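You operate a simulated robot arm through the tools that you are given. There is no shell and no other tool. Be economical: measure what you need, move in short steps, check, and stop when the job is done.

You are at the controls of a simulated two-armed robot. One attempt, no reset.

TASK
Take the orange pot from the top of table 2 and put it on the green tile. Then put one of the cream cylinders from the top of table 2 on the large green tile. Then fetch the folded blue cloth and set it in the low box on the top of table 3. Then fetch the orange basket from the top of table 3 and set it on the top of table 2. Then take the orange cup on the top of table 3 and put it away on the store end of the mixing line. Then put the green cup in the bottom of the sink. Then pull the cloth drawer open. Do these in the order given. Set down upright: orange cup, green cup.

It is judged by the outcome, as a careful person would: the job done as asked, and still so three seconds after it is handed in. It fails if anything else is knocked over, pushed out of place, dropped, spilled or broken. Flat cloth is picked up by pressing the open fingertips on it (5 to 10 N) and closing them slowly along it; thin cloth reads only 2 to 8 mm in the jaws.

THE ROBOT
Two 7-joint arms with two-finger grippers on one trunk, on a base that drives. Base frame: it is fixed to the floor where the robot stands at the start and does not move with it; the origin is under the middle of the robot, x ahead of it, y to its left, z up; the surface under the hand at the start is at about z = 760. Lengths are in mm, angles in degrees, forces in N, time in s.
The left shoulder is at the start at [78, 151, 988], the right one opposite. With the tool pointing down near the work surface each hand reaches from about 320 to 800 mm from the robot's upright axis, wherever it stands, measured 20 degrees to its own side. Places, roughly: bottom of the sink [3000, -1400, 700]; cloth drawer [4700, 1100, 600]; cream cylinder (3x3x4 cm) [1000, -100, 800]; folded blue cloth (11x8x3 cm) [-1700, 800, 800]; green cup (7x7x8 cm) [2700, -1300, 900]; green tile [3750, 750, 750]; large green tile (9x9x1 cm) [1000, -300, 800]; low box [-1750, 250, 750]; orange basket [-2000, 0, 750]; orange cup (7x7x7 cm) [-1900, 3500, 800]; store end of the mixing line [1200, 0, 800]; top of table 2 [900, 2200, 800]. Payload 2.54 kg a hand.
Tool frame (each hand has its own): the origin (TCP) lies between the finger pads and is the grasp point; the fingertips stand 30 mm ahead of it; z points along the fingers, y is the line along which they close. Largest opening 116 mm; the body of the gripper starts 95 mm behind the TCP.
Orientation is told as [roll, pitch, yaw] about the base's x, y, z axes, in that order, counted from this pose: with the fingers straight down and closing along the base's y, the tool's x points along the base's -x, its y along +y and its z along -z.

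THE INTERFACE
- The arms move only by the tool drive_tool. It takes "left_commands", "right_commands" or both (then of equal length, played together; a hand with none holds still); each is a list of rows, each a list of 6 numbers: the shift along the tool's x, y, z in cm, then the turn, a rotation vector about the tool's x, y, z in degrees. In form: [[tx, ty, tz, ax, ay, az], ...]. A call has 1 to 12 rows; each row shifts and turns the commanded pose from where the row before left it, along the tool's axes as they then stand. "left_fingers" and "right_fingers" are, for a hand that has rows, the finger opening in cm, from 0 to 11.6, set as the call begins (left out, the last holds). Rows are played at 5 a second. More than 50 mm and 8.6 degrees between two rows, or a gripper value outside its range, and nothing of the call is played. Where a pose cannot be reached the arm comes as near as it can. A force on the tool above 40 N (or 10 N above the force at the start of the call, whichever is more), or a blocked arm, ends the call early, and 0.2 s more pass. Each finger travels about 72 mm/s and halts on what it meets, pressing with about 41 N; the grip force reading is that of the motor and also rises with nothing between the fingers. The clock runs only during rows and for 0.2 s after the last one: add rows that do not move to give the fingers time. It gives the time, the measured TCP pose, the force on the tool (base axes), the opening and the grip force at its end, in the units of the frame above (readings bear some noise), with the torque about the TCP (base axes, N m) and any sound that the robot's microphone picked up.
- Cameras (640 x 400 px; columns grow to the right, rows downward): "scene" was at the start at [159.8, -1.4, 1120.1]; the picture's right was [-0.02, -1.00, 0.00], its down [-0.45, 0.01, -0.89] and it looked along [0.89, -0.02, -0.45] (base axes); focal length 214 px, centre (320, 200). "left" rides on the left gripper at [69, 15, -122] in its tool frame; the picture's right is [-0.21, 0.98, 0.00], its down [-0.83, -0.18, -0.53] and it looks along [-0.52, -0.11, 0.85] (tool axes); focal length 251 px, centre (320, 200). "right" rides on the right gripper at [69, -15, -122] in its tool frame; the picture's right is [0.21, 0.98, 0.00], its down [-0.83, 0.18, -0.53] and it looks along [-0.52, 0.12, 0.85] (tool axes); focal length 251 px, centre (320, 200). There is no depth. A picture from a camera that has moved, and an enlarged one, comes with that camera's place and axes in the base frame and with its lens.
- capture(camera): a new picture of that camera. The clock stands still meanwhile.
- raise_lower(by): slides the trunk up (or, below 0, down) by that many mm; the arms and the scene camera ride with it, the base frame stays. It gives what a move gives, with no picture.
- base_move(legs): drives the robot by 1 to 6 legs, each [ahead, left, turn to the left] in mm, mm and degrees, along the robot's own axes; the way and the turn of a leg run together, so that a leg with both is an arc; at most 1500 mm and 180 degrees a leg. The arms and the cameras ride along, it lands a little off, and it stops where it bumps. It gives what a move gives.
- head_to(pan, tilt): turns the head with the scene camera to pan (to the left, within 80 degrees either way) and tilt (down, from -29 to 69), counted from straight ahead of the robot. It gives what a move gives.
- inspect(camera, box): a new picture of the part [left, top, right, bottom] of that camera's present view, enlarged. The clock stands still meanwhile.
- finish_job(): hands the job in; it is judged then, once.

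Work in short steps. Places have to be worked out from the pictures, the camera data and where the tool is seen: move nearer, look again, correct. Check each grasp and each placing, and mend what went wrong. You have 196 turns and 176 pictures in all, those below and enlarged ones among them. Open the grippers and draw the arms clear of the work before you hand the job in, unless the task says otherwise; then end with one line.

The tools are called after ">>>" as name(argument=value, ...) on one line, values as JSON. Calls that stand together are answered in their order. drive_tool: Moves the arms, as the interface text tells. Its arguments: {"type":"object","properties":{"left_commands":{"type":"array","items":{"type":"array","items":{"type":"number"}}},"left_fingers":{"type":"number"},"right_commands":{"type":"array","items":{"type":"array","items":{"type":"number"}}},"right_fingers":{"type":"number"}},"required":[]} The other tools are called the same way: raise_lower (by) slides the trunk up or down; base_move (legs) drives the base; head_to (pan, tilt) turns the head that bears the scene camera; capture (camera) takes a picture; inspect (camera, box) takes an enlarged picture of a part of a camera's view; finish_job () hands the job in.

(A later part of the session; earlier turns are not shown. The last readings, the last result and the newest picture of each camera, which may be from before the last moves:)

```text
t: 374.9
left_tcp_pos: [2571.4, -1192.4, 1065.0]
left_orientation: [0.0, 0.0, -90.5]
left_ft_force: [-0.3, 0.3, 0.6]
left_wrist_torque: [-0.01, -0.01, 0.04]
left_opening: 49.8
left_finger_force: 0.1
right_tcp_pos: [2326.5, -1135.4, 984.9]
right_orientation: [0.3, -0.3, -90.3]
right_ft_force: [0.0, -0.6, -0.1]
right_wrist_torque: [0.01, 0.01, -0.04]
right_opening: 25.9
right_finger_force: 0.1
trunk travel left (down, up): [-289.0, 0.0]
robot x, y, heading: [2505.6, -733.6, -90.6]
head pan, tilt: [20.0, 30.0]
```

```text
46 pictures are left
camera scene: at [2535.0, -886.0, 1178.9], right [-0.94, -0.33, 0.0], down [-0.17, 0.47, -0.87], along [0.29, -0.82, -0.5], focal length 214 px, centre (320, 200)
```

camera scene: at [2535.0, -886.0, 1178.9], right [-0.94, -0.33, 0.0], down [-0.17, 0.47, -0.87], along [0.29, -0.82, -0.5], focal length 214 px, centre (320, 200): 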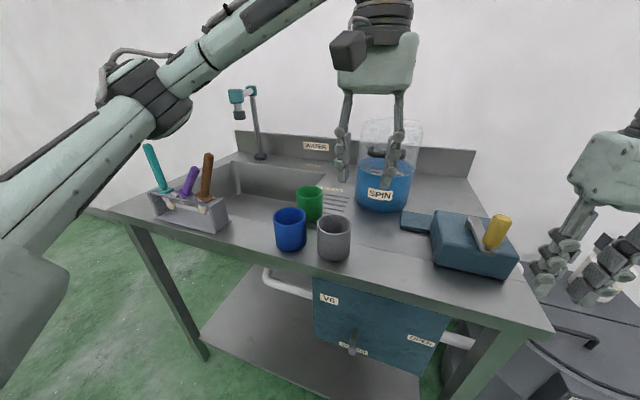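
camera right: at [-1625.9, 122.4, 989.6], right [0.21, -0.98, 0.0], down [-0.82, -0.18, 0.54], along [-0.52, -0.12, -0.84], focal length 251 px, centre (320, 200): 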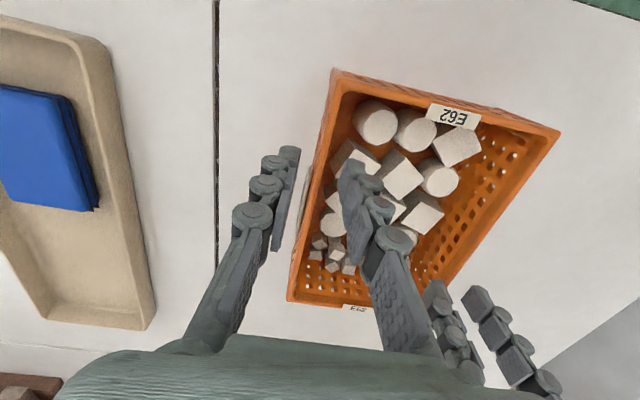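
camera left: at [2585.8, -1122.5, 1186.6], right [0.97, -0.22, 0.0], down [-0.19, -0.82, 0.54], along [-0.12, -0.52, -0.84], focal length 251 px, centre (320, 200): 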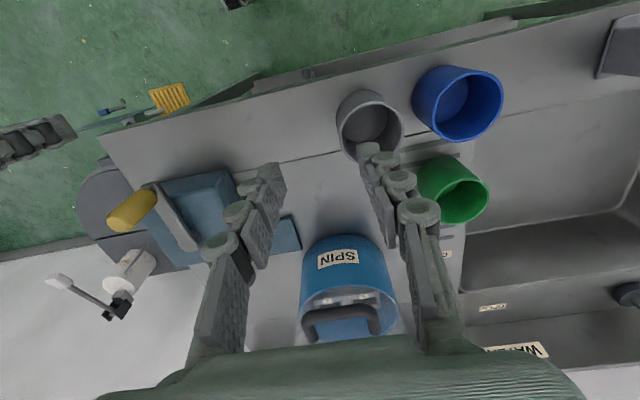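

Step too long; split into smaller rows.

>>> drive_tool(left_commands=[[-2, 3, 0, 0, 0, 0], [-2.6, 3, 0, 0, 0, 0], [-2.6, 3, 0, 0, 0, 0], [-2.6, 3, 0, 0, 0, 0], [-2.8, 2.6, 0, 0, 0, 0], [0, 0, 3, 0, 0, 0], [0, 0, 3.5, 0, 0, 0], [0, 0, 0, 0, 0, 0]], left_fingers=10.4)

>>> capture(camera="left")

>>> capture(camera="scene")

```text
t: 376.8
left_tcp_pos: [2717.6, -1318.5, 1001.0]
left_orientation: [0.0, -0.2, -90.5]
left_ft_force: [0.9, 0.4, -1.1]
left_wrist_torque: [-0.04, -0.03, -0.01]
left_opening: 104.0
left_finger_force: 0.0
right_tcp_pos: [2326.1, -1135.4, 984.3]
right_orientation: [0.3, -0.2, -90.3]
right_ft_force: [0.0, -0.5, 0.1]
right_wrist_torque: [0.01, 0.02, 0.0]
right_opening: 25.8
right_finger_force: 0.1
trunk travel left (down, up): [-289.0, 0.0]
robot x, y, heading: [2505.5, -732.4, -90.5]
head pan, tilt: [20.0, 30.0]
```

```text
45 pictures are left
camera left: at [2731.6, -1250.1, 1122.9], right [0.97, -0.22, 0.0], down [-0.19, -0.82, 0.54], along [-0.12, -0.52, -0.84], focal length 251 px, centre (320, 200)
```

left: 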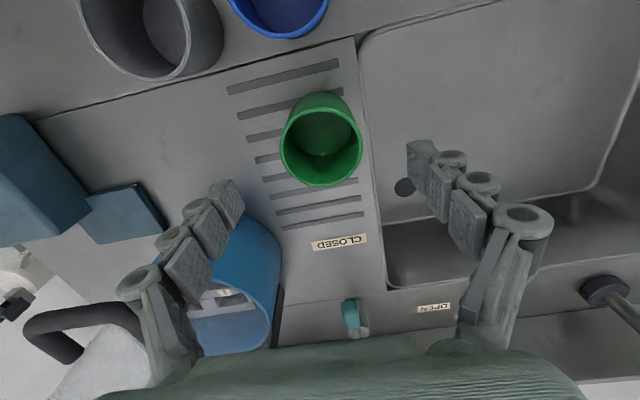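

```text
44 pictures are left
camera scene: at [2534.9, -885.8, 1179.0], right [-0.94, -0.33, 0.0], down [-0.17, 0.47, -0.87], along [0.29, -0.82, -0.5], focal length 214 px, centre (320, 200)
```

scene: 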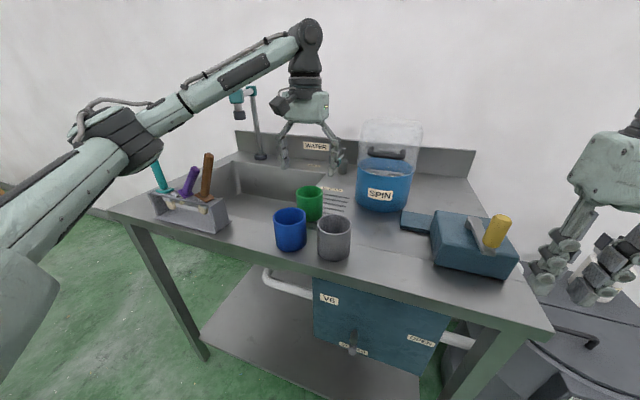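

Cup rim centre (2717, -1319), right under the TCP. Descend to just above the rim and verify once more.

>>> drive_tool(left_commands=[[0, 0, 2.5, 0, 0, 0], [0, 0, 2, 0, 0, 0], [0, 0, 0, 0, 0, 0]])

>>> capture(camera="left")

>>> capture(camera="scene")

```text
t: 377.6
left_tcp_pos: [2716.3, -1319.3, 954.8]
left_orientation: [-0.1, -0.1, -90.6]
left_ft_force: [0.2, 0.0, -0.4]
left_wrist_torque: [-0.02, 0.03, 0.0]
left_opening: 104.1
left_finger_force: 0.0
right_tcp_pos: [2325.7, -1135.5, 985.1]
right_orientation: [0.3, -0.2, -90.3]
right_ft_force: [0.6, 0.4, 0.0]
right_wrist_torque: [-0.02, -0.03, 0.0]
right_opening: 25.9
right_finger_force: 0.1
trunk travel left (down, up): [-289.0, 0.0]
robot x, y, heading: [2504.0, -732.4, -90.7]
head pan, tilt: [20.0, 30.0]
```

```text
43 pictures are left
camera left: at [2730.4, -1249.7, 1076.8], right [0.97, -0.22, 0.0], down [-0.19, -0.82, 0.54], along [-0.12, -0.52, -0.84], focal length 251 px, centre (320, 200)
```

left: 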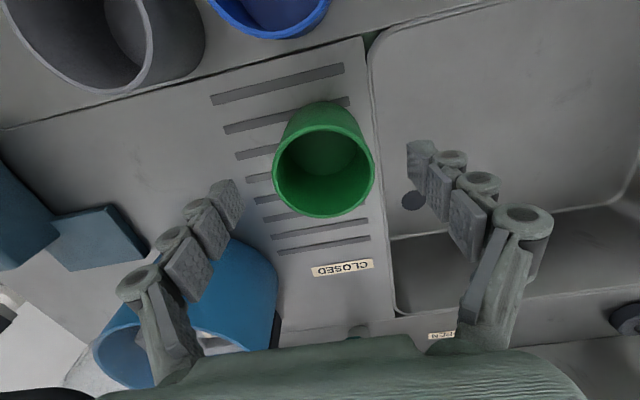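

```text
42 pictures are left
camera scene: at [2535.0, -885.9, 1179.0], right [-0.94, -0.33, 0.0], down [-0.17, 0.47, -0.87], along [0.29, -0.82, -0.5], focal length 214 px, centre (320, 200)
```

scene: 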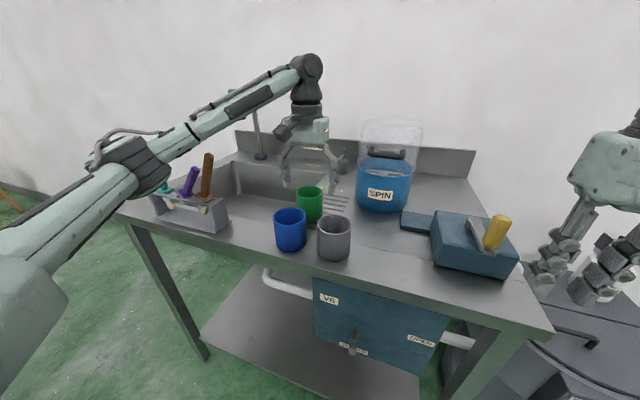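

The left forearm gets close to the brush handles here and would hit them when reaching into the sink, so I switch to the right hand, whose elbow points away from the rack. Withdraw the left hand up and back, spread the right one outward.

>>> drive_tool(left_commands=[[0, 0, -4, 0, 0, 0], [0, -1, -4, 0, 0, 0], [4, -2, -2, 0, 0, 0], [4.5, -2, 0, 0, 0, 0], [4.5, 0, 0, 0, 0, 0], [4.5, 0, 0, 0, 0, 0], [4.5, 0, 0, 0, 0, 0], [3, 2, 0, 0, 0, 0], [0, 0, 0, 0, 0, 0]], right_commands=[[1, 0, -2, 0, 0, 0], [0, 0, -2, 0, 0, 0], [0, -3, 0, 0, 0, 0], [0, -3, 0, 0, 0, 0], [0, -3, 0, 0, 0, 0], [0, 0, 0, 0, 0, 0], [0, 0, 0, 0, 0, 0], [0, 0, 0, 0, 0, 0], [0, 0, 0, 0, 0, 0]], right_fingers=10.4)

>>> capture(camera="scene")

```text
t: 379.6
left_tcp_pos: [2689.4, -1070.8, 1055.0]
left_orientation: [0.0, -0.1, -90.5]
left_ft_force: [0.2, -0.5, 0.3]
left_wrist_torque: [0.01, -0.04, -0.03]
left_opening: 104.0
left_finger_force: 0.0
right_tcp_pos: [2236.0, -1123.5, 1025.7]
right_orientation: [0.3, -0.3, -90.3]
right_ft_force: [0.0, 0.8, 0.2]
right_wrist_torque: [-0.01, 0.02, 0.01]
right_opening: 103.9
right_finger_force: 0.2
trunk travel left (down, up): [-289.0, 0.0]
robot x, y, heading: [2505.5, -736.3, -90.6]
head pan, tilt: [20.0, 30.0]
```

```text
41 pictures are left
camera scene: at [2534.8, -886.1, 1178.9], right [-0.94, -0.33, 0.0], down [-0.17, 0.47, -0.87], along [0.29, -0.82, -0.5], focal length 214 px, centre (320, 200)
```

scene: 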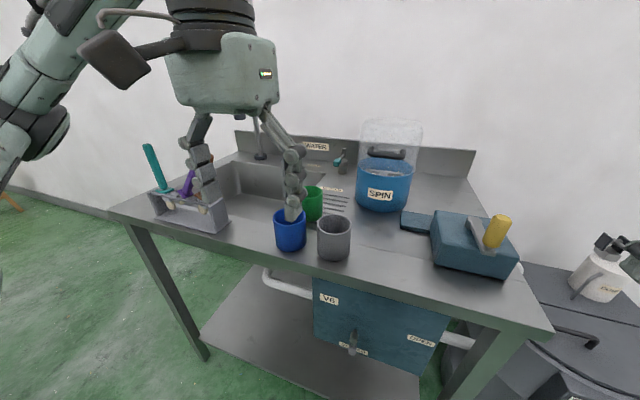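

Strafe left 495 mm, then forward 100 mm; look.

>>> base_move(legs=[[0, 495, 0.6], [95, 0, 0]])

>>> head_to(pan=-15, tilt=35)

>>> capture(camera="scene")

```text
t: 385.5
left_tcp_pos: [3178.3, -1171.1, 1054.4]
left_orientation: [0.0, 0.0, -90.5]
left_ft_force: [-0.1, 0.1, -0.8]
left_wrist_torque: [0.01, 0.0, 0.0]
left_opening: 104.1
left_finger_force: 0.2
right_tcp_pos: [2725.3, -1224.9, 1024.0]
right_orientation: [0.4, -0.2, -90.3]
right_ft_force: [0.2, -1.0, -0.7]
right_wrist_torque: [0.04, -0.02, -0.01]
right_opening: 104.1
right_finger_force: 0.1
trunk travel left (down, up): [-289.0, 0.0]
robot x, y, heading: [2997.6, -832.6, -90.6]
head pan, tilt: [20.0, 30.0]
```

```text
t: 386.5
left_tcp_pos: [3178.6, -1170.9, 1054.4]
left_orientation: [-0.1, -0.1, -90.5]
left_ft_force: [0.2, 0.2, -0.1]
left_wrist_torque: [-0.01, 0.02, 0.02]
left_opening: 104.0
left_finger_force: 0.2
right_tcp_pos: [2725.5, -1224.3, 1024.0]
right_orientation: [0.3, -0.3, -90.4]
right_ft_force: [-0.4, 1.6, -0.4]
right_wrist_torque: [0.0, -0.01, -0.02]
right_opening: 103.9
right_finger_force: 0.2
trunk travel left (down, up): [-289.0, 0.0]
robot x, y, heading: [2995.1, -834.1, -90.8]
head pan, tilt: [-15.0, 35.0]
```

```text
40 pictures are left
camera scene: at [2971.2, -986.3, 1171.2], right [-0.96, 0.27, 0.0], down [0.15, 0.55, -0.82], along [-0.22, -0.79, -0.57], focal length 214 px, centre (320, 200)
```

scene: 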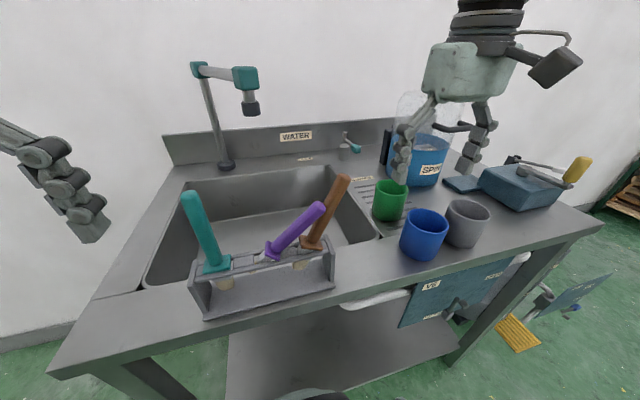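

Move the right hand over the green cup.

>>> drive_tool(right_commands=[[-4, -0.4, 0, 0, 0, 0], [-4, -0.4, 0, 0, 0, 0], [-1.5, 0, 0, 0, 0, 0], [0, 0, 3, 0, 0, 0], [0, 0, 3, 0, 0, 0], [0, 0, 0, 0, 0, 0]])

>>> capture(camera="right")

>>> inspect(camera="scene", box=[320, 80, 560, 280])

```text
t: 387.9
left_tcp_pos: [3179.4, -1171.1, 1055.0]
left_orientation: [0.1, -0.1, -90.5]
left_ft_force: [0.3, -0.4, -0.8]
left_wrist_torque: [-0.02, 0.01, -0.02]
left_opening: 103.8
left_finger_force: 0.1
right_tcp_pos: [2716.6, -1321.2, 965.0]
right_orientation: [0.4, -0.3, -90.4]
right_ft_force: [-0.7, 0.6, -0.4]
right_wrist_torque: [0.0, 0.0, 0.04]
right_opening: 103.9
right_finger_force: 0.1
trunk travel left (down, up): [-289.0, 0.0]
robot x, y, heading: [2995.4, -831.6, -90.5]
head pan, tilt: [-15.0, 35.0]
```

```text
39 pictures are left
camera right: at [2701.3, -1249.8, 1085.9], right [0.98, 0.21, 0.0], down [0.17, -0.82, 0.54], along [0.12, -0.53, -0.84], focal length 251 px, centre (320, 200)
```

right: 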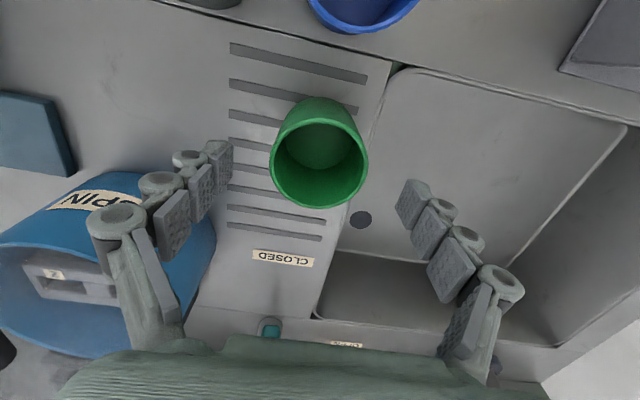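

```text
2.00 times, centred on (440, 180) of scene
camera zoom: at [2971.2, -986.2, 1171.2], right [-0.96, 0.27, 0.0], down [0.15, 0.55, -0.82], along [-0.22, -0.79, -0.57], focal length 429 px, centre (80, 240)
```

zoom: 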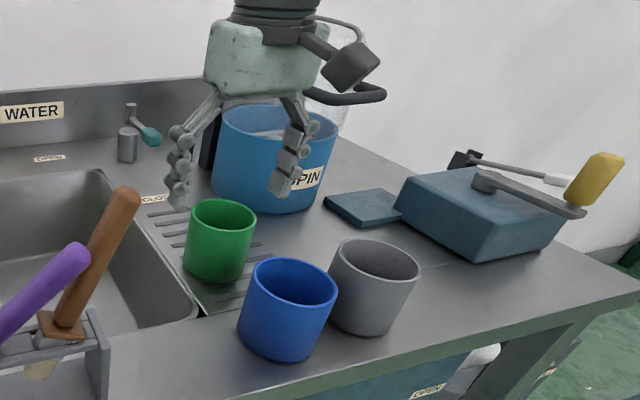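

Three views agree: rim z≈927, centre (2717, -1321). Descend to z≈912 and close gently, checking.

>>> drive_tool(right_commands=[[-0.2, 0, 2.5, 0, 0, 0], [0, 0, 2.8, 0, 0, 0], [0, 0, 0, 0, 0, 0]])

>>> drive_tool(right_commands=[[0, 0, 0, 0, 0, 0], [0, 0, 0, 0, 0, 0], [0, 0, 0, 0, 0, 0]], right_fingers=6)

>>> capture(camera="right")

```text
t: 388.7
left_tcp_pos: [3179.9, -1171.4, 1055.8]
left_orientation: [0.0, -0.1, -90.5]
left_ft_force: [0.0, 0.4, -0.1]
left_wrist_torque: [0.01, -0.02, 0.02]
left_opening: 104.0
left_finger_force: 0.0
right_tcp_pos: [2717.1, -1324.5, 913.7]
right_orientation: [0.3, -0.3, -90.3]
right_ft_force: [0.3, -0.1, 0.2]
right_wrist_torque: [0.0, -0.04, -0.01]
right_opening: 104.1
right_finger_force: 0.1
trunk travel left (down, up): [-289.0, 0.0]
robot x, y, heading: [2997.2, -835.7, -90.8]
head pan, tilt: [-15.0, 35.0]
```

```text
t: 389.5
left_tcp_pos: [3179.0, -1171.6, 1054.9]
left_orientation: [0.0, -0.2, -90.4]
left_ft_force: [-0.4, 0.9, 0.5]
left_wrist_torque: [0.02, 0.0, 0.02]
left_opening: 103.9
left_finger_force: 0.1
right_tcp_pos: [2718.1, -1323.9, 914.6]
right_orientation: [0.2, -0.3, -90.4]
right_ft_force: [-1.1, 0.3, 1.3]
right_wrist_torque: [-0.01, 0.03, -0.01]
right_opening: 66.3
right_finger_force: 40.3
trunk travel left (down, up): [-289.0, 0.0]
robot x, y, heading: [2995.6, -837.4, -90.5]
head pan, tilt: [-15.0, 35.0]
```

```text
37 pictures are left
camera right: at [2701.4, -1252.6, 1035.1], right [0.98, 0.21, 0.0], down [0.17, -0.82, 0.54], along [0.12, -0.53, -0.84], focal length 251 px, centre (320, 200)
```

right: 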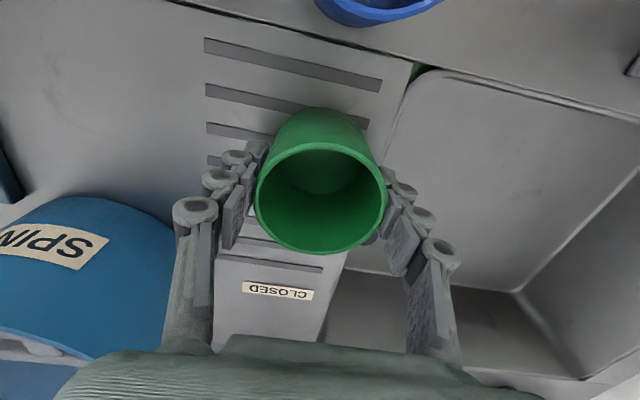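

Gripped (66 mm). Lift, then carry to over the sink (2842, -1410), going back then left.

>>> drive_tool(right_commands=[[0, 0, -2, 0, 0, 0], [0, 0, -4, 0, 0, 0], [0, 0, -3, 0, 0, 0], [-2.5, 1.5, 0, 0, 0, 0], [-2.5, 2.5, 0, 0, 0, 0], [-2, 3, 0, 0, 0, 0], [-1.6, 3, 0, 0, 0, 0], [0, 2.4, 0, 0, 0, 0], [0, 0, 0, 0, 0, 0]])

>>> capture(camera="scene")

>>> capture(camera="right")

```text
t: 391.5
left_tcp_pos: [3178.5, -1171.6, 1055.0]
left_orientation: [0.0, -0.1, -90.6]
left_ft_force: [0.5, 0.3, -0.1]
left_wrist_torque: [0.0, 0.01, -0.02]
left_opening: 103.9
left_finger_force: 0.1
right_tcp_pos: [2838.7, -1407.7, 1003.5]
right_orientation: [0.2, -0.3, -90.3]
right_ft_force: [-0.7, 0.4, -0.9]
right_wrist_torque: [-0.02, 0.0, 0.0]
right_opening: 66.7
right_finger_force: 40.7
trunk travel left (down, up): [-289.0, 0.0]
robot x, y, heading: [2995.1, -831.7, -90.7]
head pan, tilt: [-15.0, 35.0]
```

```text
36 pictures are left
camera scene: at [2971.0, -986.2, 1171.2], right [-0.96, 0.27, 0.0], down [0.15, 0.55, -0.82], along [-0.22, -0.79, -0.57], focal length 214 px, centre (320, 200)
```

scene: 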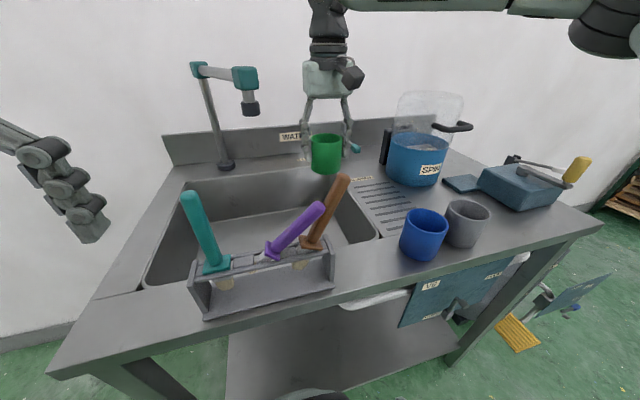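

```text
35 pictures are left
camera right: at [2824.2, -1336.9, 1124.8], right [0.98, 0.21, 0.0], down [0.17, -0.82, 0.54], along [0.11, -0.53, -0.84], focal length 251 px, centre (320, 200)
```

right: 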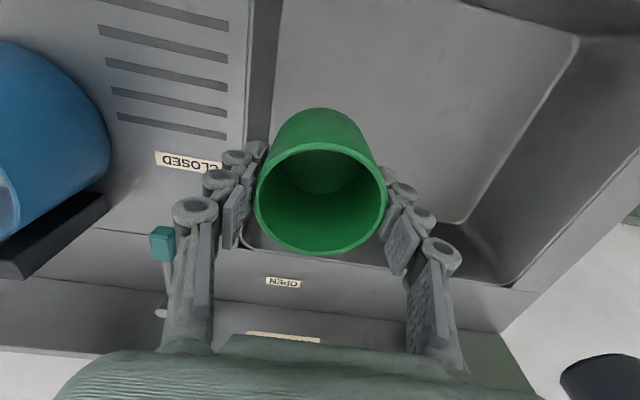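

Over the sink with clearance. Shift 1 cm to +x and descend into the basin.

>>> drive_tool(right_commands=[[0, 1, 2, 0, 0, 0], [0, 0, 4, 0, 0, 0], [0, 0, 4, 0, 0, 0], [0, 0, 4, 0, 0, 0], [0, 0, 3, 0, 0, 0], [0, 0, 2, 0, 0, 0], [0, 0, 0, 0, 0, 0]])

>>> capture(camera="scene")

```text
t: 393.1
left_tcp_pos: [3179.4, -1170.9, 1054.3]
left_orientation: [0.0, -0.1, -90.5]
left_ft_force: [-1.1, 0.2, -0.6]
left_wrist_torque: [0.01, 0.03, 0.02]
left_opening: 104.1
left_finger_force: 0.0
right_tcp_pos: [2842.8, -1400.3, 816.8]
right_orientation: [0.4, -0.3, -90.4]
right_ft_force: [0.6, -0.4, -2.0]
right_wrist_torque: [-0.02, -0.01, -0.01]
right_opening: 66.6
right_finger_force: 40.4
right hand out of reach, approached as far as the arm can: row 5, 6
trunk travel left (down, up): [-289.0, 0.0]
robot x, y, heading: [2995.1, -836.8, -90.6]
head pan, tilt: [-15.0, 35.0]
```

```text
34 pictures are left
camera scene: at [2971.1, -986.3, 1171.2], right [-0.96, 0.27, 0.0], down [0.15, 0.55, -0.82], along [-0.22, -0.79, -0.57], focal length 214 px, centre (320, 200)
```

scene: 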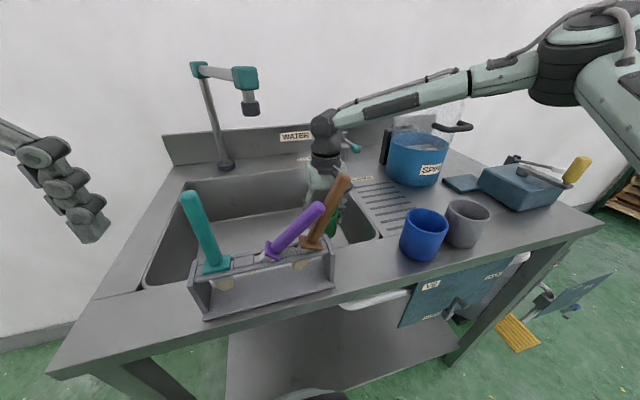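

The reach limit is met at z 817; lower the trunk 40 mm, then in small steps to contact.

>>> raise_lower(by=-40)

>>> raise_lower(by=-5)

>>> capture(camera="right")

```text
t: 393.9
left_tcp_pos: [3179.9, -1171.4, 1015.4]
left_orientation: [0.0, -0.1, -90.5]
left_ft_force: [-0.2, -0.3, 0.3]
left_wrist_torque: [-0.01, 0.05, 0.02]
left_opening: 104.2
left_finger_force: 0.1
right_tcp_pos: [2844.6, -1401.1, 777.6]
right_orientation: [0.4, -0.3, -90.4]
right_ft_force: [-0.2, 0.6, 0.2]
right_wrist_torque: [0.0, 0.02, 0.01]
right_opening: 66.5
right_finger_force: 41.1
trunk travel left (down, up): [-249.0, 40.0]
robot x, y, heading: [2993.7, -832.7, -90.5]
head pan, tilt: [-15.0, 35.0]
```

```text
t: 394.5
left_tcp_pos: [3178.9, -1170.9, 1010.4]
left_orientation: [0.1, -0.2, -90.5]
left_ft_force: [-0.4, 0.0, 0.1]
left_wrist_torque: [0.01, 0.03, 0.01]
left_opening: 103.9
left_finger_force: 0.0
right_tcp_pos: [2843.4, -1400.4, 772.3]
right_orientation: [0.4, -0.3, -90.4]
right_ft_force: [-0.8, 0.9, 0.1]
right_wrist_torque: [-0.03, -0.01, 0.02]
right_opening: 66.6
right_finger_force: 41.3
trunk travel left (down, up): [-244.0, 45.0]
robot x, y, heading: [2994.8, -834.2, -90.5]
head pan, tilt: [-15.0, 35.0]
```

```text
33 pictures are left
camera right: at [2827.9, -1329.5, 893.2], right [0.98, 0.21, 0.01], down [0.17, -0.82, 0.54], along [0.12, -0.53, -0.84], focal length 251 px, centre (320, 200)
```

right: 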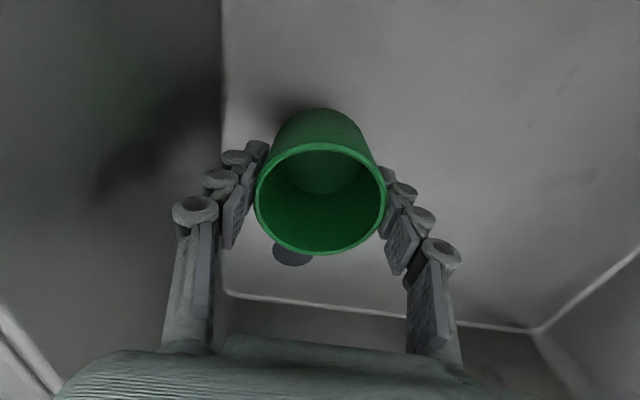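

Close to the floor. Continue lowering.

>>> raise_lower(by=-5)

>>> raise_lower(by=-4)

>>> raise_lower(by=-3)

```text
t: 395.0
left_tcp_pos: [3178.1, -1170.5, 1004.2]
left_orientation: [-0.1, -0.1, -90.6]
left_ft_force: [-0.1, -0.8, -0.2]
left_wrist_torque: [-0.02, -0.01, -0.01]
left_opening: 104.0
left_finger_force: 0.2
right_tcp_pos: [2843.3, -1401.5, 766.7]
right_orientation: [0.4, -0.3, -90.5]
right_ft_force: [0.0, -0.5, -0.8]
right_wrist_torque: [-0.06, -0.03, -0.01]
right_opening: 66.6
right_finger_force: 41.1
trunk travel left (down, up): [-239.0, 50.0]
robot x, y, heading: [2993.6, -833.6, -90.4]
head pan, tilt: [-15.0, 35.0]
```

```text
t: 395.6
left_tcp_pos: [3179.1, -1171.1, 1001.6]
left_orientation: [0.0, -0.2, -90.5]
left_ft_force: [0.7, -1.1, -0.5]
left_wrist_torque: [-0.01, 0.02, 0.0]
left_opening: 103.9
left_finger_force: 0.1
right_tcp_pos: [2843.0, -1400.2, 761.8]
right_orientation: [0.4, -0.2, -90.3]
right_ft_force: [0.4, 0.4, -0.6]
right_wrist_torque: [0.0, 0.01, -0.02]
right_opening: 66.5
right_finger_force: 40.9
trunk travel left (down, up): [-235.0, 54.0]
robot x, y, heading: [2997.1, -833.7, -90.6]
head pan, tilt: [-15.0, 35.0]
```

```text
t: 396.1
left_tcp_pos: [3179.4, -1172.1, 997.2]
left_orientation: [0.1, -0.1, -90.5]
left_ft_force: [0.3, -0.4, -0.3]
left_wrist_torque: [0.01, 0.02, 0.0]
left_opening: 104.2
left_finger_force: 0.2
right_tcp_pos: [2842.8, -1400.3, 759.4]
right_orientation: [0.5, -0.3, -90.5]
right_ft_force: [-0.1, 0.2, -0.7]
right_wrist_torque: [0.04, 0.0, -0.03]
right_opening: 66.4
right_finger_force: 40.9
trunk travel left (down, up): [-232.0, 57.0]
robot x, y, heading: [2994.5, -835.2, -90.5]
head pan, tilt: [-15.0, 35.0]
```

>>> raise_lower(by=-4)

>>> raise_lower(by=-4)

>>> capture(camera="right")

```text
t: 396.6
left_tcp_pos: [3178.0, -1170.4, 994.3]
left_orientation: [0.0, -0.2, -90.4]
left_ft_force: [-0.8, -0.5, -0.2]
left_wrist_torque: [0.01, 0.02, 0.02]
left_opening: 103.9
left_finger_force: 0.2
right_tcp_pos: [2843.6, -1400.4, 755.9]
right_orientation: [0.4, -0.3, -90.5]
right_ft_force: [0.0, -0.1, -1.3]
right_wrist_torque: [0.03, 0.02, 0.0]
right_opening: 66.4
right_finger_force: 40.5
trunk travel left (down, up): [-228.0, 61.0]
robot x, y, heading: [2994.3, -831.3, -90.5]
head pan, tilt: [-15.0, 35.0]
```

```text
t: 397.1
left_tcp_pos: [3180.3, -1170.8, 990.8]
left_orientation: [0.0, -0.1, -90.5]
left_ft_force: [-1.0, -0.8, 0.2]
left_wrist_torque: [0.01, -0.01, -0.01]
left_opening: 104.0
left_finger_force: 0.1
right_tcp_pos: [2843.7, -1401.1, 753.4]
right_orientation: [0.4, -0.6, -90.4]
right_ft_force: [-1.1, 1.1, 12.0]
right_wrist_torque: [0.34, 0.23, 0.03]
right_opening: 66.5
right_finger_force: 40.7
trunk travel left (down, up): [-224.0, 65.0]
robot x, y, heading: [2996.6, -834.2, -90.7]
head pan, tilt: [-15.0, 35.0]
```

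```text
32 pictures are left
camera right: at [2828.0, -1329.1, 874.8], right [0.98, 0.21, 0.0], down [0.17, -0.82, 0.54], along [0.12, -0.53, -0.84], focal length 251 px, centre (320, 200)
```

right: 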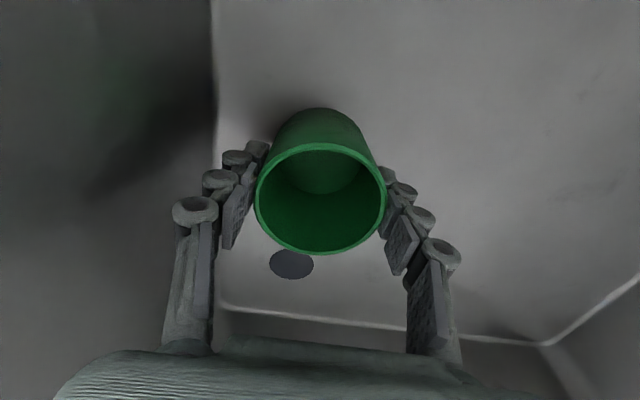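

Contact (12 N). Release and rise straight up.

>>> drive_tool(right_commands=[[0, 0, 0, 0, 0, 0], [0, 0, 0, 0, 0, 0]], right_fingers=8.2)

>>> raise_lower(by=64)

>>> drive_tool(right_commands=[[0, 0, -4, 0, 0, 0], [0, 0, -4, 0, 0, 0], [0, 0, -4, 0, 0, 0], [0, 0, -4, 0, 0, 0], [0, 0, 0, 0, 0, 0]])

>>> capture(camera="right")

>>> capture(camera="scene")

```text
t: 397.7
left_tcp_pos: [3178.4, -1172.4, 990.0]
left_orientation: [0.0, -0.1, -90.6]
left_ft_force: [0.5, 1.1, -0.6]
left_wrist_torque: [-0.03, 0.01, 0.0]
left_opening: 104.2
left_finger_force: 0.1
right_tcp_pos: [2842.6, -1401.0, 751.6]
right_orientation: [0.4, -0.3, -90.4]
right_ft_force: [0.1, -0.7, -0.1]
right_wrist_torque: [-0.02, -0.01, 0.01]
right_opening: 82.0
right_finger_force: 0.2
trunk travel left (down, up): [-224.0, 65.0]
robot x, y, heading: [2992.6, -833.0, -90.8]
head pan, tilt: [-15.0, 35.0]
```

```text
t: 398.8
left_tcp_pos: [3178.3, -1171.7, 1054.8]
left_orientation: [0.0, -0.1, -90.5]
left_ft_force: [0.0, 0.0, -0.3]
left_wrist_torque: [0.0, 0.0, -0.02]
left_opening: 104.0
left_finger_force: 0.0
right_tcp_pos: [2843.1, -1401.4, 815.8]
right_orientation: [0.4, -0.3, -90.4]
right_ft_force: [1.3, -0.7, -0.2]
right_wrist_torque: [0.01, 0.03, 0.03]
right_opening: 81.8
right_finger_force: 0.0
trunk travel left (down, up): [-288.0, 1.0]
robot x, y, heading: [2992.7, -835.9, -90.6]
head pan, tilt: [-15.0, 35.0]
```

```text
t: 400.0
left_tcp_pos: [3178.4, -1171.4, 1053.6]
left_orientation: [0.0, 0.0, -90.5]
left_ft_force: [-0.6, 1.0, 0.2]
left_wrist_torque: [-0.01, -0.03, 0.03]
left_opening: 104.2
left_finger_force: 0.0
right_tcp_pos: [2844.5, -1399.1, 978.6]
right_orientation: [0.4, -0.3, -90.4]
right_ft_force: [0.0, -0.6, -0.4]
right_wrist_torque: [-0.01, -0.02, -0.02]
right_opening: 82.1
right_finger_force: 0.0
trunk travel left (down, up): [-288.0, 1.0]
robot x, y, heading: [2996.1, -836.7, -90.5]
head pan, tilt: [-15.0, 35.0]
```

```text
31 pictures are left
camera right: at [2828.7, -1328.5, 1099.3], right [0.98, 0.21, 0.0], down [0.17, -0.82, 0.54], along [0.12, -0.53, -0.84], focal length 251 px, centre (320, 200)
```

right: 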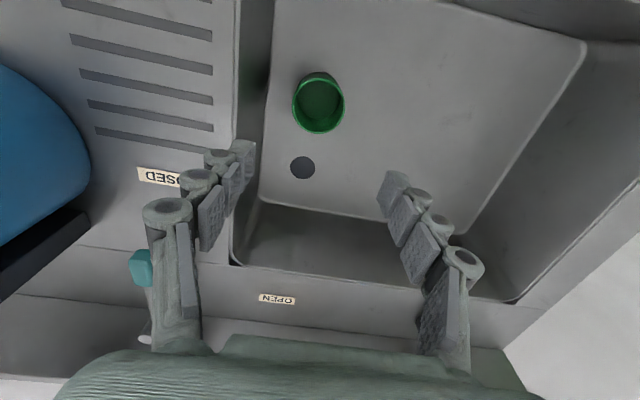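

```text
30 pictures are left
camera scene: at [2971.1, -986.4, 1170.1], right [-0.96, 0.27, 0.0], down [0.15, 0.55, -0.82], along [-0.22, -0.79, -0.57], focal length 214 px, centre (320, 200)
```

scene: 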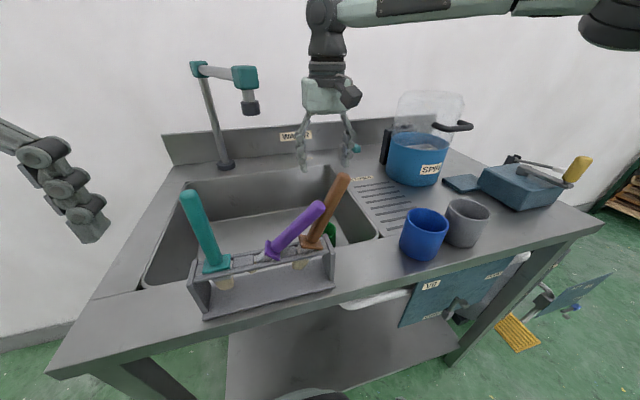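

The green cup stands upright on the sink bottom. Before the drawer, I'll try to set the two leaning brush handles upright: raise the right hand, turn it to close along y, and bring it near them from above.

>>> drive_tool(right_commands=[[0, 0, -4, 0, 0, -8.5], [0, 0, -4, 0, 0, -8.5], [0, 0, -3, 0, 0, -8.5], [0, 0, 0, 0, 0, -8.5], [0, 0, 0, 0, 0, -8.5], [0, 0, 0, 0, 0, -8.5], [0, 0, 0, 0, 0, -8.5], [0, 0, 0, 0, 0, -8.5], [0, 0, 0, 0, 0, -8.5], [0, 0, 0, 0, 0, -8.5], [0, 0, 0, 0, 0, -4.6], [0, 0, 0, 0, 0, 0]], right_fingers=8)

>>> drive_tool(right_commands=[[0, 4, 0, 0, 0, 0], [0, 4, 0, 0, 0, 0], [0, 4, 0, 0, 0, 0], [0, 4, 0, 0, 0, 0], [0, 2, 0, 0, 0, 0], [-3, 0, 0, 0, 0, 0], [0, 0, 0, 0, 0, 0]])

>>> capture(camera="right")

>>> head_to(pan=0, tilt=40)

>>> capture(camera="scene")

```text
t: 402.6
left_tcp_pos: [3179.3, -1172.2, 1053.1]
left_orientation: [0.0, -0.1, -90.5]
left_ft_force: [-0.1, -0.9, 0.6]
left_wrist_torque: [-0.01, 0.03, 0.0]
left_opening: 104.1
left_finger_force: 0.1
right_tcp_pos: [2829.1, -1397.5, 1087.7]
right_orientation: [-0.3, -0.4, -0.7]
right_ft_force: [0.2, -0.4, -0.6]
right_wrist_torque: [-0.03, -0.01, 0.0]
right_opening: 80.2
right_finger_force: 0.1
right hand out of reach, approached as far as the arm can: row 3
trunk travel left (down, up): [-288.0, 1.0]
robot x, y, heading: [2999.0, -832.2, -90.7]
head pan, tilt: [-15.0, 35.0]
```

```text
t: 404.2
left_tcp_pos: [3178.9, -1171.2, 1054.5]
left_orientation: [0.0, -0.1, -90.6]
left_ft_force: [0.2, 0.5, -0.5]
left_wrist_torque: [-0.02, -0.02, -0.01]
left_opening: 104.1
left_finger_force: 0.1
right_tcp_pos: [2857.5, -1218.9, 1084.8]
right_orientation: [-0.4, -0.3, -0.8]
right_ft_force: [-0.3, -0.3, -0.3]
right_wrist_torque: [0.0, -0.02, 0.0]
right_opening: 79.9
right_finger_force: 0.0
trunk travel left (down, up): [-288.0, 1.0]
robot x, y, heading: [2991.2, -835.7, -90.5]
head pan, tilt: [-15.0, 35.0]
```

```text
29 pictures are left
camera right: at [2786.8, -1231.5, 1206.6], right [-0.2, 0.98, -0.01], down [0.82, 0.17, 0.54], along [0.53, 0.1, -0.84], focal length 251 px, centre (320, 200)
```

right: 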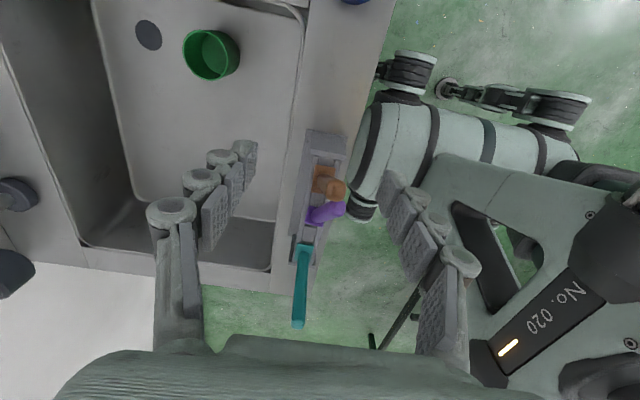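

```text
t: 404.9
left_tcp_pos: [3179.4, -1170.4, 1053.6]
left_orientation: [0.0, -0.1, -90.5]
left_ft_force: [-0.4, 0.3, -0.2]
left_wrist_torque: [-0.03, -0.04, 0.04]
left_opening: 103.9
left_finger_force: 0.0
right_tcp_pos: [2857.8, -1220.3, 1085.8]
right_orientation: [-0.3, -0.4, -0.8]
right_ft_force: [0.5, -0.8, 0.4]
right_wrist_torque: [0.01, 0.01, 0.0]
right_opening: 80.0
right_finger_force: 0.1
trunk travel left (down, up): [-288.0, 1.0]
robot x, y, heading: [2997.8, -833.9, -90.6]
head pan, tilt: [0.0, 40.0]
```

```text
28 pictures are left
camera scene: at [2993.8, -986.5, 1162.6], right [-1.0, 0.01, 0.0], down [0.01, 0.64, -0.77], along [-0.01, -0.77, -0.64], focal length 214 px, centre (320, 200)
```

scene: 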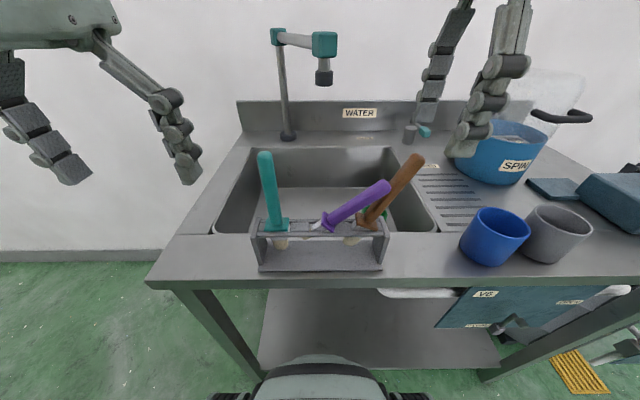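

Computed: purple handle base (2982,-1231), top (2914,-1189,1012); brown base (2920,-1238), top (2880,-1208,1037). Grip the purple one near its top, closing along y.

>>> drive_tool(right_commands=[[-3.6, 1.1, 0, 0, 0, 0], [-3.6, 1.1, 0, 0, 0, 0], [0, 0, 2, 0, 0, 0], [0, 0, 2, 0, 0, 0], [0, 0, 0, 0, 0, 0]], right_fingers=7.5)

>>> capture(camera="right")

>>> inspect(camera="scene", box=[230, 60, 470, 260])

```text
t: 406.1
left_tcp_pos: [3178.4, -1171.6, 1054.3]
left_orientation: [0.0, -0.1, -90.5]
left_ft_force: [-0.1, 0.7, -0.1]
left_wrist_torque: [0.0, -0.01, 0.05]
left_opening: 104.0
left_finger_force: 0.0
right_tcp_pos: [2933.4, -1197.5, 1045.1]
right_orientation: [-0.4, -0.4, -0.8]
right_ft_force: [-0.4, -0.7, -0.9]
right_wrist_torque: [-0.03, 0.02, 0.0]
right_opening: 75.1
right_finger_force: 0.0
trunk travel left (down, up): [-288.0, 1.0]
robot x, y, heading: [2997.4, -834.0, -90.6]
head pan, tilt: [0.0, 40.0]
```

```text
27 pictures are left
camera right: at [2862.6, -1210.0, 1167.0], right [-0.2, 0.98, -0.01], down [0.82, 0.17, 0.54], along [0.53, 0.1, -0.84], focal length 251 px, centre (320, 200)
```

right: 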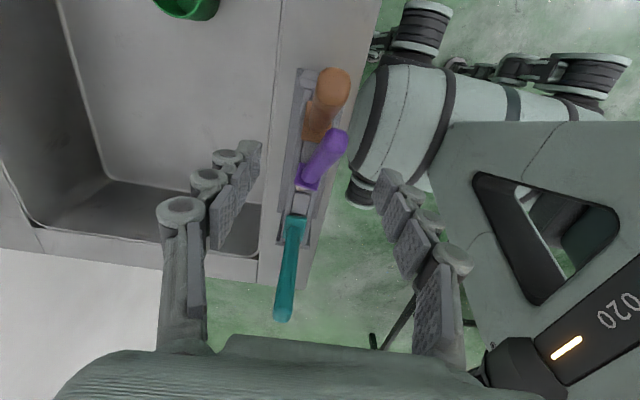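

```text
2.00 times, centred on (350, 160) of scene
camera zoom: at [2993.9, -986.3, 1162.6], right [-1.0, 0.01, 0.0], down [0.01, 0.64, -0.77], along [-0.01, -0.77, -0.64], focal length 429 px, centre (260, 280)
```

zoom: 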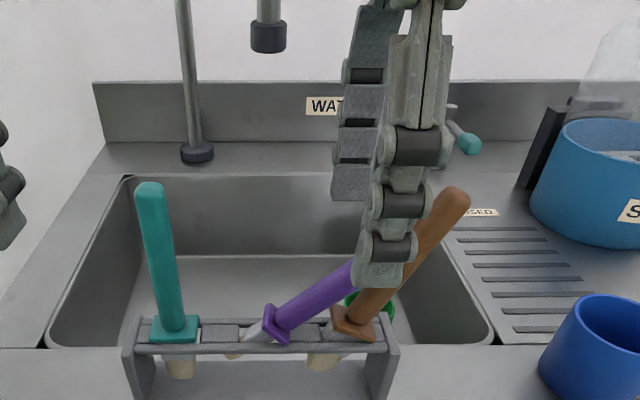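

The purple handle lies between the fingers. Lower 32 mm and close.

>>> drive_tool(right_commands=[[0, 0, 1.6, 0, 0, 0], [0, 0, 1.6, 0, 0, 0], [0, 0, 0, 0, 0, 0]])

>>> drive_tool(right_commands=[[0, 0, 0, 0, 0, 0], [0, 0, 0, 0, 0, 0], [0, 0, 0, 0, 0, 0]], right_fingers=1.5)

>>> inspect(camera="scene", box=[230, 60, 470, 260])

```text
t: 406.9
left_tcp_pos: [3179.6, -1171.2, 1053.5]
left_orientation: [0.0, -0.1, -90.5]
left_ft_force: [-0.6, -0.4, 0.0]
left_wrist_torque: [-0.04, -0.01, -0.03]
left_opening: 104.1
left_finger_force: 0.1
right_tcp_pos: [2932.0, -1198.7, 1013.4]
right_orientation: [-0.3, -0.4, -0.8]
right_ft_force: [-0.3, -0.4, 0.2]
right_wrist_torque: [-0.03, -0.04, 0.0]
right_opening: 75.1
right_finger_force: 0.1
trunk travel left (down, up): [-288.0, 1.0]
robot x, y, heading: [2997.7, -834.0, -90.6]
head pan, tilt: [0.0, 40.0]
```

```text
t: 407.7
left_tcp_pos: [3178.9, -1171.7, 1053.7]
left_orientation: [-0.1, -0.1, -90.5]
left_ft_force: [-0.2, -0.2, -1.0]
left_wrist_torque: [0.02, 0.01, 0.02]
left_opening: 104.2
left_finger_force: 0.1
right_tcp_pos: [2932.7, -1199.4, 1013.1]
right_orientation: [-0.3, -0.4, -0.8]
right_ft_force: [-0.7, 0.2, -0.3]
right_wrist_torque: [-0.01, -0.03, -0.01]
right_opening: 16.0
right_finger_force: 0.8
trunk travel left (down, up): [-288.0, 1.0]
robot x, y, heading: [2997.0, -830.9, -90.9]
head pan, tilt: [0.0, 40.0]
```

```text
2.00 times, centred on (350, 160) of scene
camera zoom: at [2993.9, -986.5, 1162.6], right [-1.0, 0.01, 0.0], down [0.01, 0.64, -0.77], along [-0.01, -0.77, -0.64], focal length 429 px, centre (260, 280)
```

zoom: 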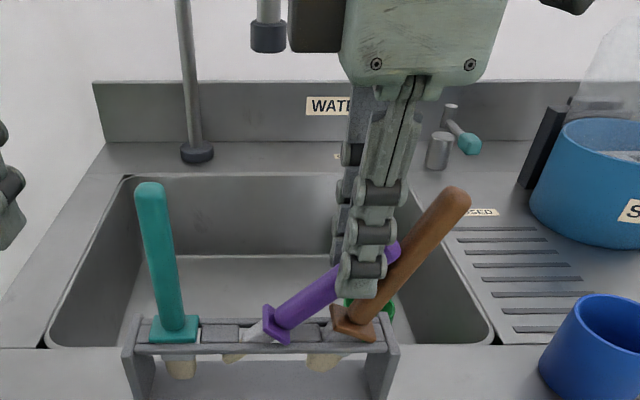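

Nearly closed on it (handle is slim). Close fully and check whether it is held.

>>> drive_tool(right_commands=[[0, 0, 0.6, 0, 0, 0], [0, 0, 0, 0, 0, 0], [0, 0, 0, 0, 0, 0]], right_fingers=0)

>>> capture(camera="right")

```text
t: 408.5
left_tcp_pos: [3179.7, -1170.4, 1054.3]
left_orientation: [0.0, -0.2, -90.5]
left_ft_force: [0.1, 1.0, -0.4]
left_wrist_torque: [0.02, -0.02, -0.01]
left_opening: 103.9
left_finger_force: 0.1
right_tcp_pos: [2932.8, -1198.0, 1010.1]
right_orientation: [-0.6, -0.5, -0.9]
right_ft_force: [-6.6, -5.3, 31.6]
right_wrist_torque: [-0.22, -0.34, -0.11]
right_opening: 14.7
right_finger_force: 41.2
trunk travel left (down, up): [-288.0, 1.0]
robot x, y, heading: [2994.3, -840.0, -90.4]
head pan, tilt: [0.0, 40.0]
```

```text
24 pictures are left
camera right: at [2861.7, -1210.1, 1130.9], right [-0.2, 0.98, -0.01], down [0.82, 0.17, 0.54], along [0.53, 0.1, -0.84], focal length 251 px, centre (320, 200)
```

right: 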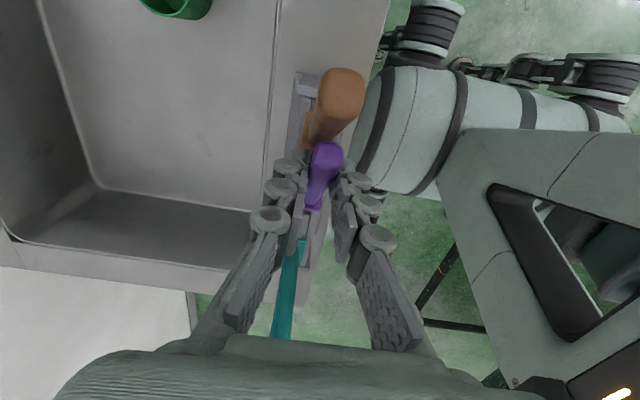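

Held (14.7 mm, 41 N). Ease up and swing it toward upright in small steps.

>>> drive_tool(right_commands=[[0, 0, -0.6, 0, 0, 0], [-1, -0.6, -0.5, 0, 0, 0], [-1, -0.6, -0.5, 0, 0, 0], [-1, -0.6, -0.5, 0, 0, 0], [-1, -0.6, -0.4, 0, 0, 0], [-1, -0.6, -0.2, 0, 0, 0], [0, 0, 0, 0, 0, 0]])

>>> inspect(camera="scene", box=[230, 60, 470, 260])

```text
t: 410.1
left_tcp_pos: [3179.7, -1170.9, 1053.9]
left_orientation: [0.1, -0.1, -90.5]
left_ft_force: [0.3, -0.7, 0.0]
left_wrist_torque: [0.03, 0.03, -0.01]
left_opening: 104.2
left_finger_force: 0.0
right_tcp_pos: [2936.6, -1205.4, 1023.6]
right_orientation: [-0.3, -0.4, -0.8]
right_ft_force: [-6.6, 5.9, -9.6]
right_wrist_torque: [0.59, 1.23, 0.4]
right_opening: 14.8
right_finger_force: 41.1
right hand out of reach, approached as far as the arm can: row 2, 3, 4, 5, 6
trunk travel left (down, up): [-288.0, 1.0]
robot x, y, heading: [2998.0, -833.3, -90.9]
head pan, tilt: [0.0, 40.0]
```

```text
2.00 times, centred on (350, 160) of scene
camera zoom: at [2993.4, -986.4, 1162.6], right [-1.0, 0.01, 0.0], down [0.01, 0.64, -0.77], along [-0.01, -0.77, -0.64], focal length 429 px, centre (260, 280)
```

zoom: 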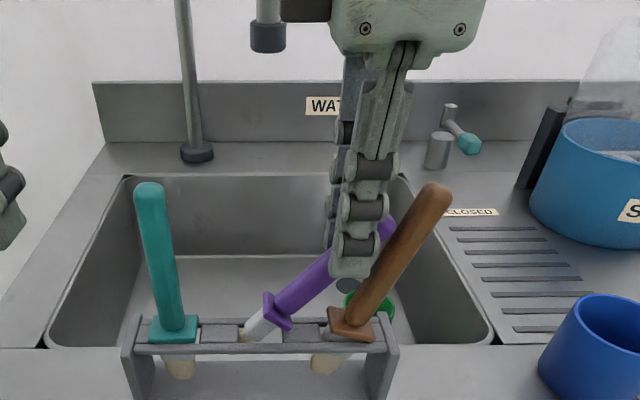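

Arm's cross-limit; use the base instead: shift left 45 mm and forward 22 mm with the handle held.

>>> base_move(legs=[[22, 45, 0]])

>>> inspect(camera="scene", box=[230, 60, 470, 260])

```text
t: 411.4
left_tcp_pos: [3224.2, -1189.9, 1054.5]
left_orientation: [0.0, -0.2, -90.4]
left_ft_force: [0.6, -0.5, -0.4]
left_wrist_torque: [0.01, 0.03, -0.02]
left_opening: 104.0
left_finger_force: 0.1
right_tcp_pos: [2981.6, -1221.2, 1024.7]
right_orientation: [0.1, -0.2, -0.6]
right_ft_force: [0.4, 10.9, 4.6]
right_wrist_torque: [1.1, -0.07, 0.16]
right_opening: 18.8
right_finger_force: 41.1
trunk travel left (down, up): [-288.0, 1.0]
robot x, y, heading: [3041.4, -855.1, -90.3]
head pan, tilt: [0.0, 40.0]
stopped in leg 1: the robot was blocked; the commanded pose is now the measured one
```

```text
2.00 times, centred on (350, 160) of scene
camera zoom: at [3038.3, -1004.5, 1162.8], right [-1.0, 0.01, 0.0], down [0.01, 0.64, -0.77], along [-0.01, -0.77, -0.64], focal length 429 px, centre (260, 280)
```

zoom: 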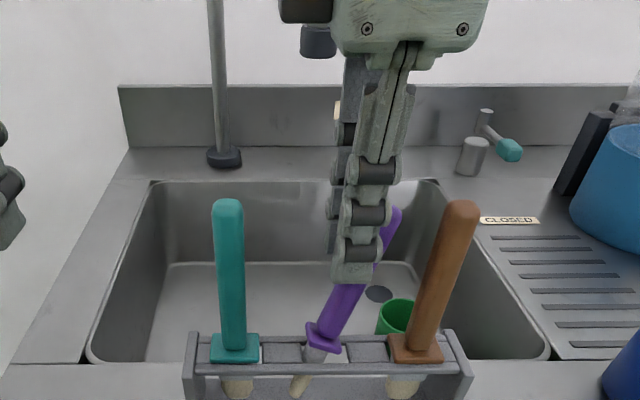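

Brown is upright again, purple nearly. Shift left another 14 mm (backing 5 mm off the bench).

>>> base_move(legs=[[-6, 15, 0]])

>>> inspect(camera="scene", box=[230, 60, 470, 260])

```text
t: 412.3
left_tcp_pos: [3237.9, -1183.6, 1055.1]
left_orientation: [0.0, -0.2, -90.4]
left_ft_force: [0.9, 0.1, 0.6]
left_wrist_torque: [0.01, -0.02, 0.01]
left_opening: 104.1
left_finger_force: 0.1
right_tcp_pos: [2995.5, -1215.9, 1024.1]
right_orientation: [0.2, -0.3, -0.6]
right_ft_force: [-7.3, 16.7, -1.0]
right_wrist_torque: [1.39, 0.77, 0.16]
right_opening: 16.9
right_finger_force: 40.9
trunk travel left (down, up): [-288.0, 1.0]
robot x, y, heading: [3057.1, -846.7, -90.6]
head pan, tilt: [0.0, 40.0]
```

```text
2.00 times, centred on (350, 160) of scene
camera zoom: at [3052.8, -998.6, 1162.7], right [-1.0, 0.01, 0.0], down [0.01, 0.64, -0.77], along [-0.01, -0.77, -0.64], focal length 429 px, centre (260, 280)
```

zoom: 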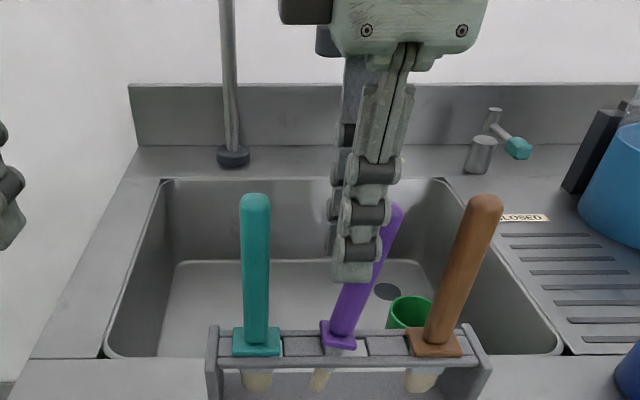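

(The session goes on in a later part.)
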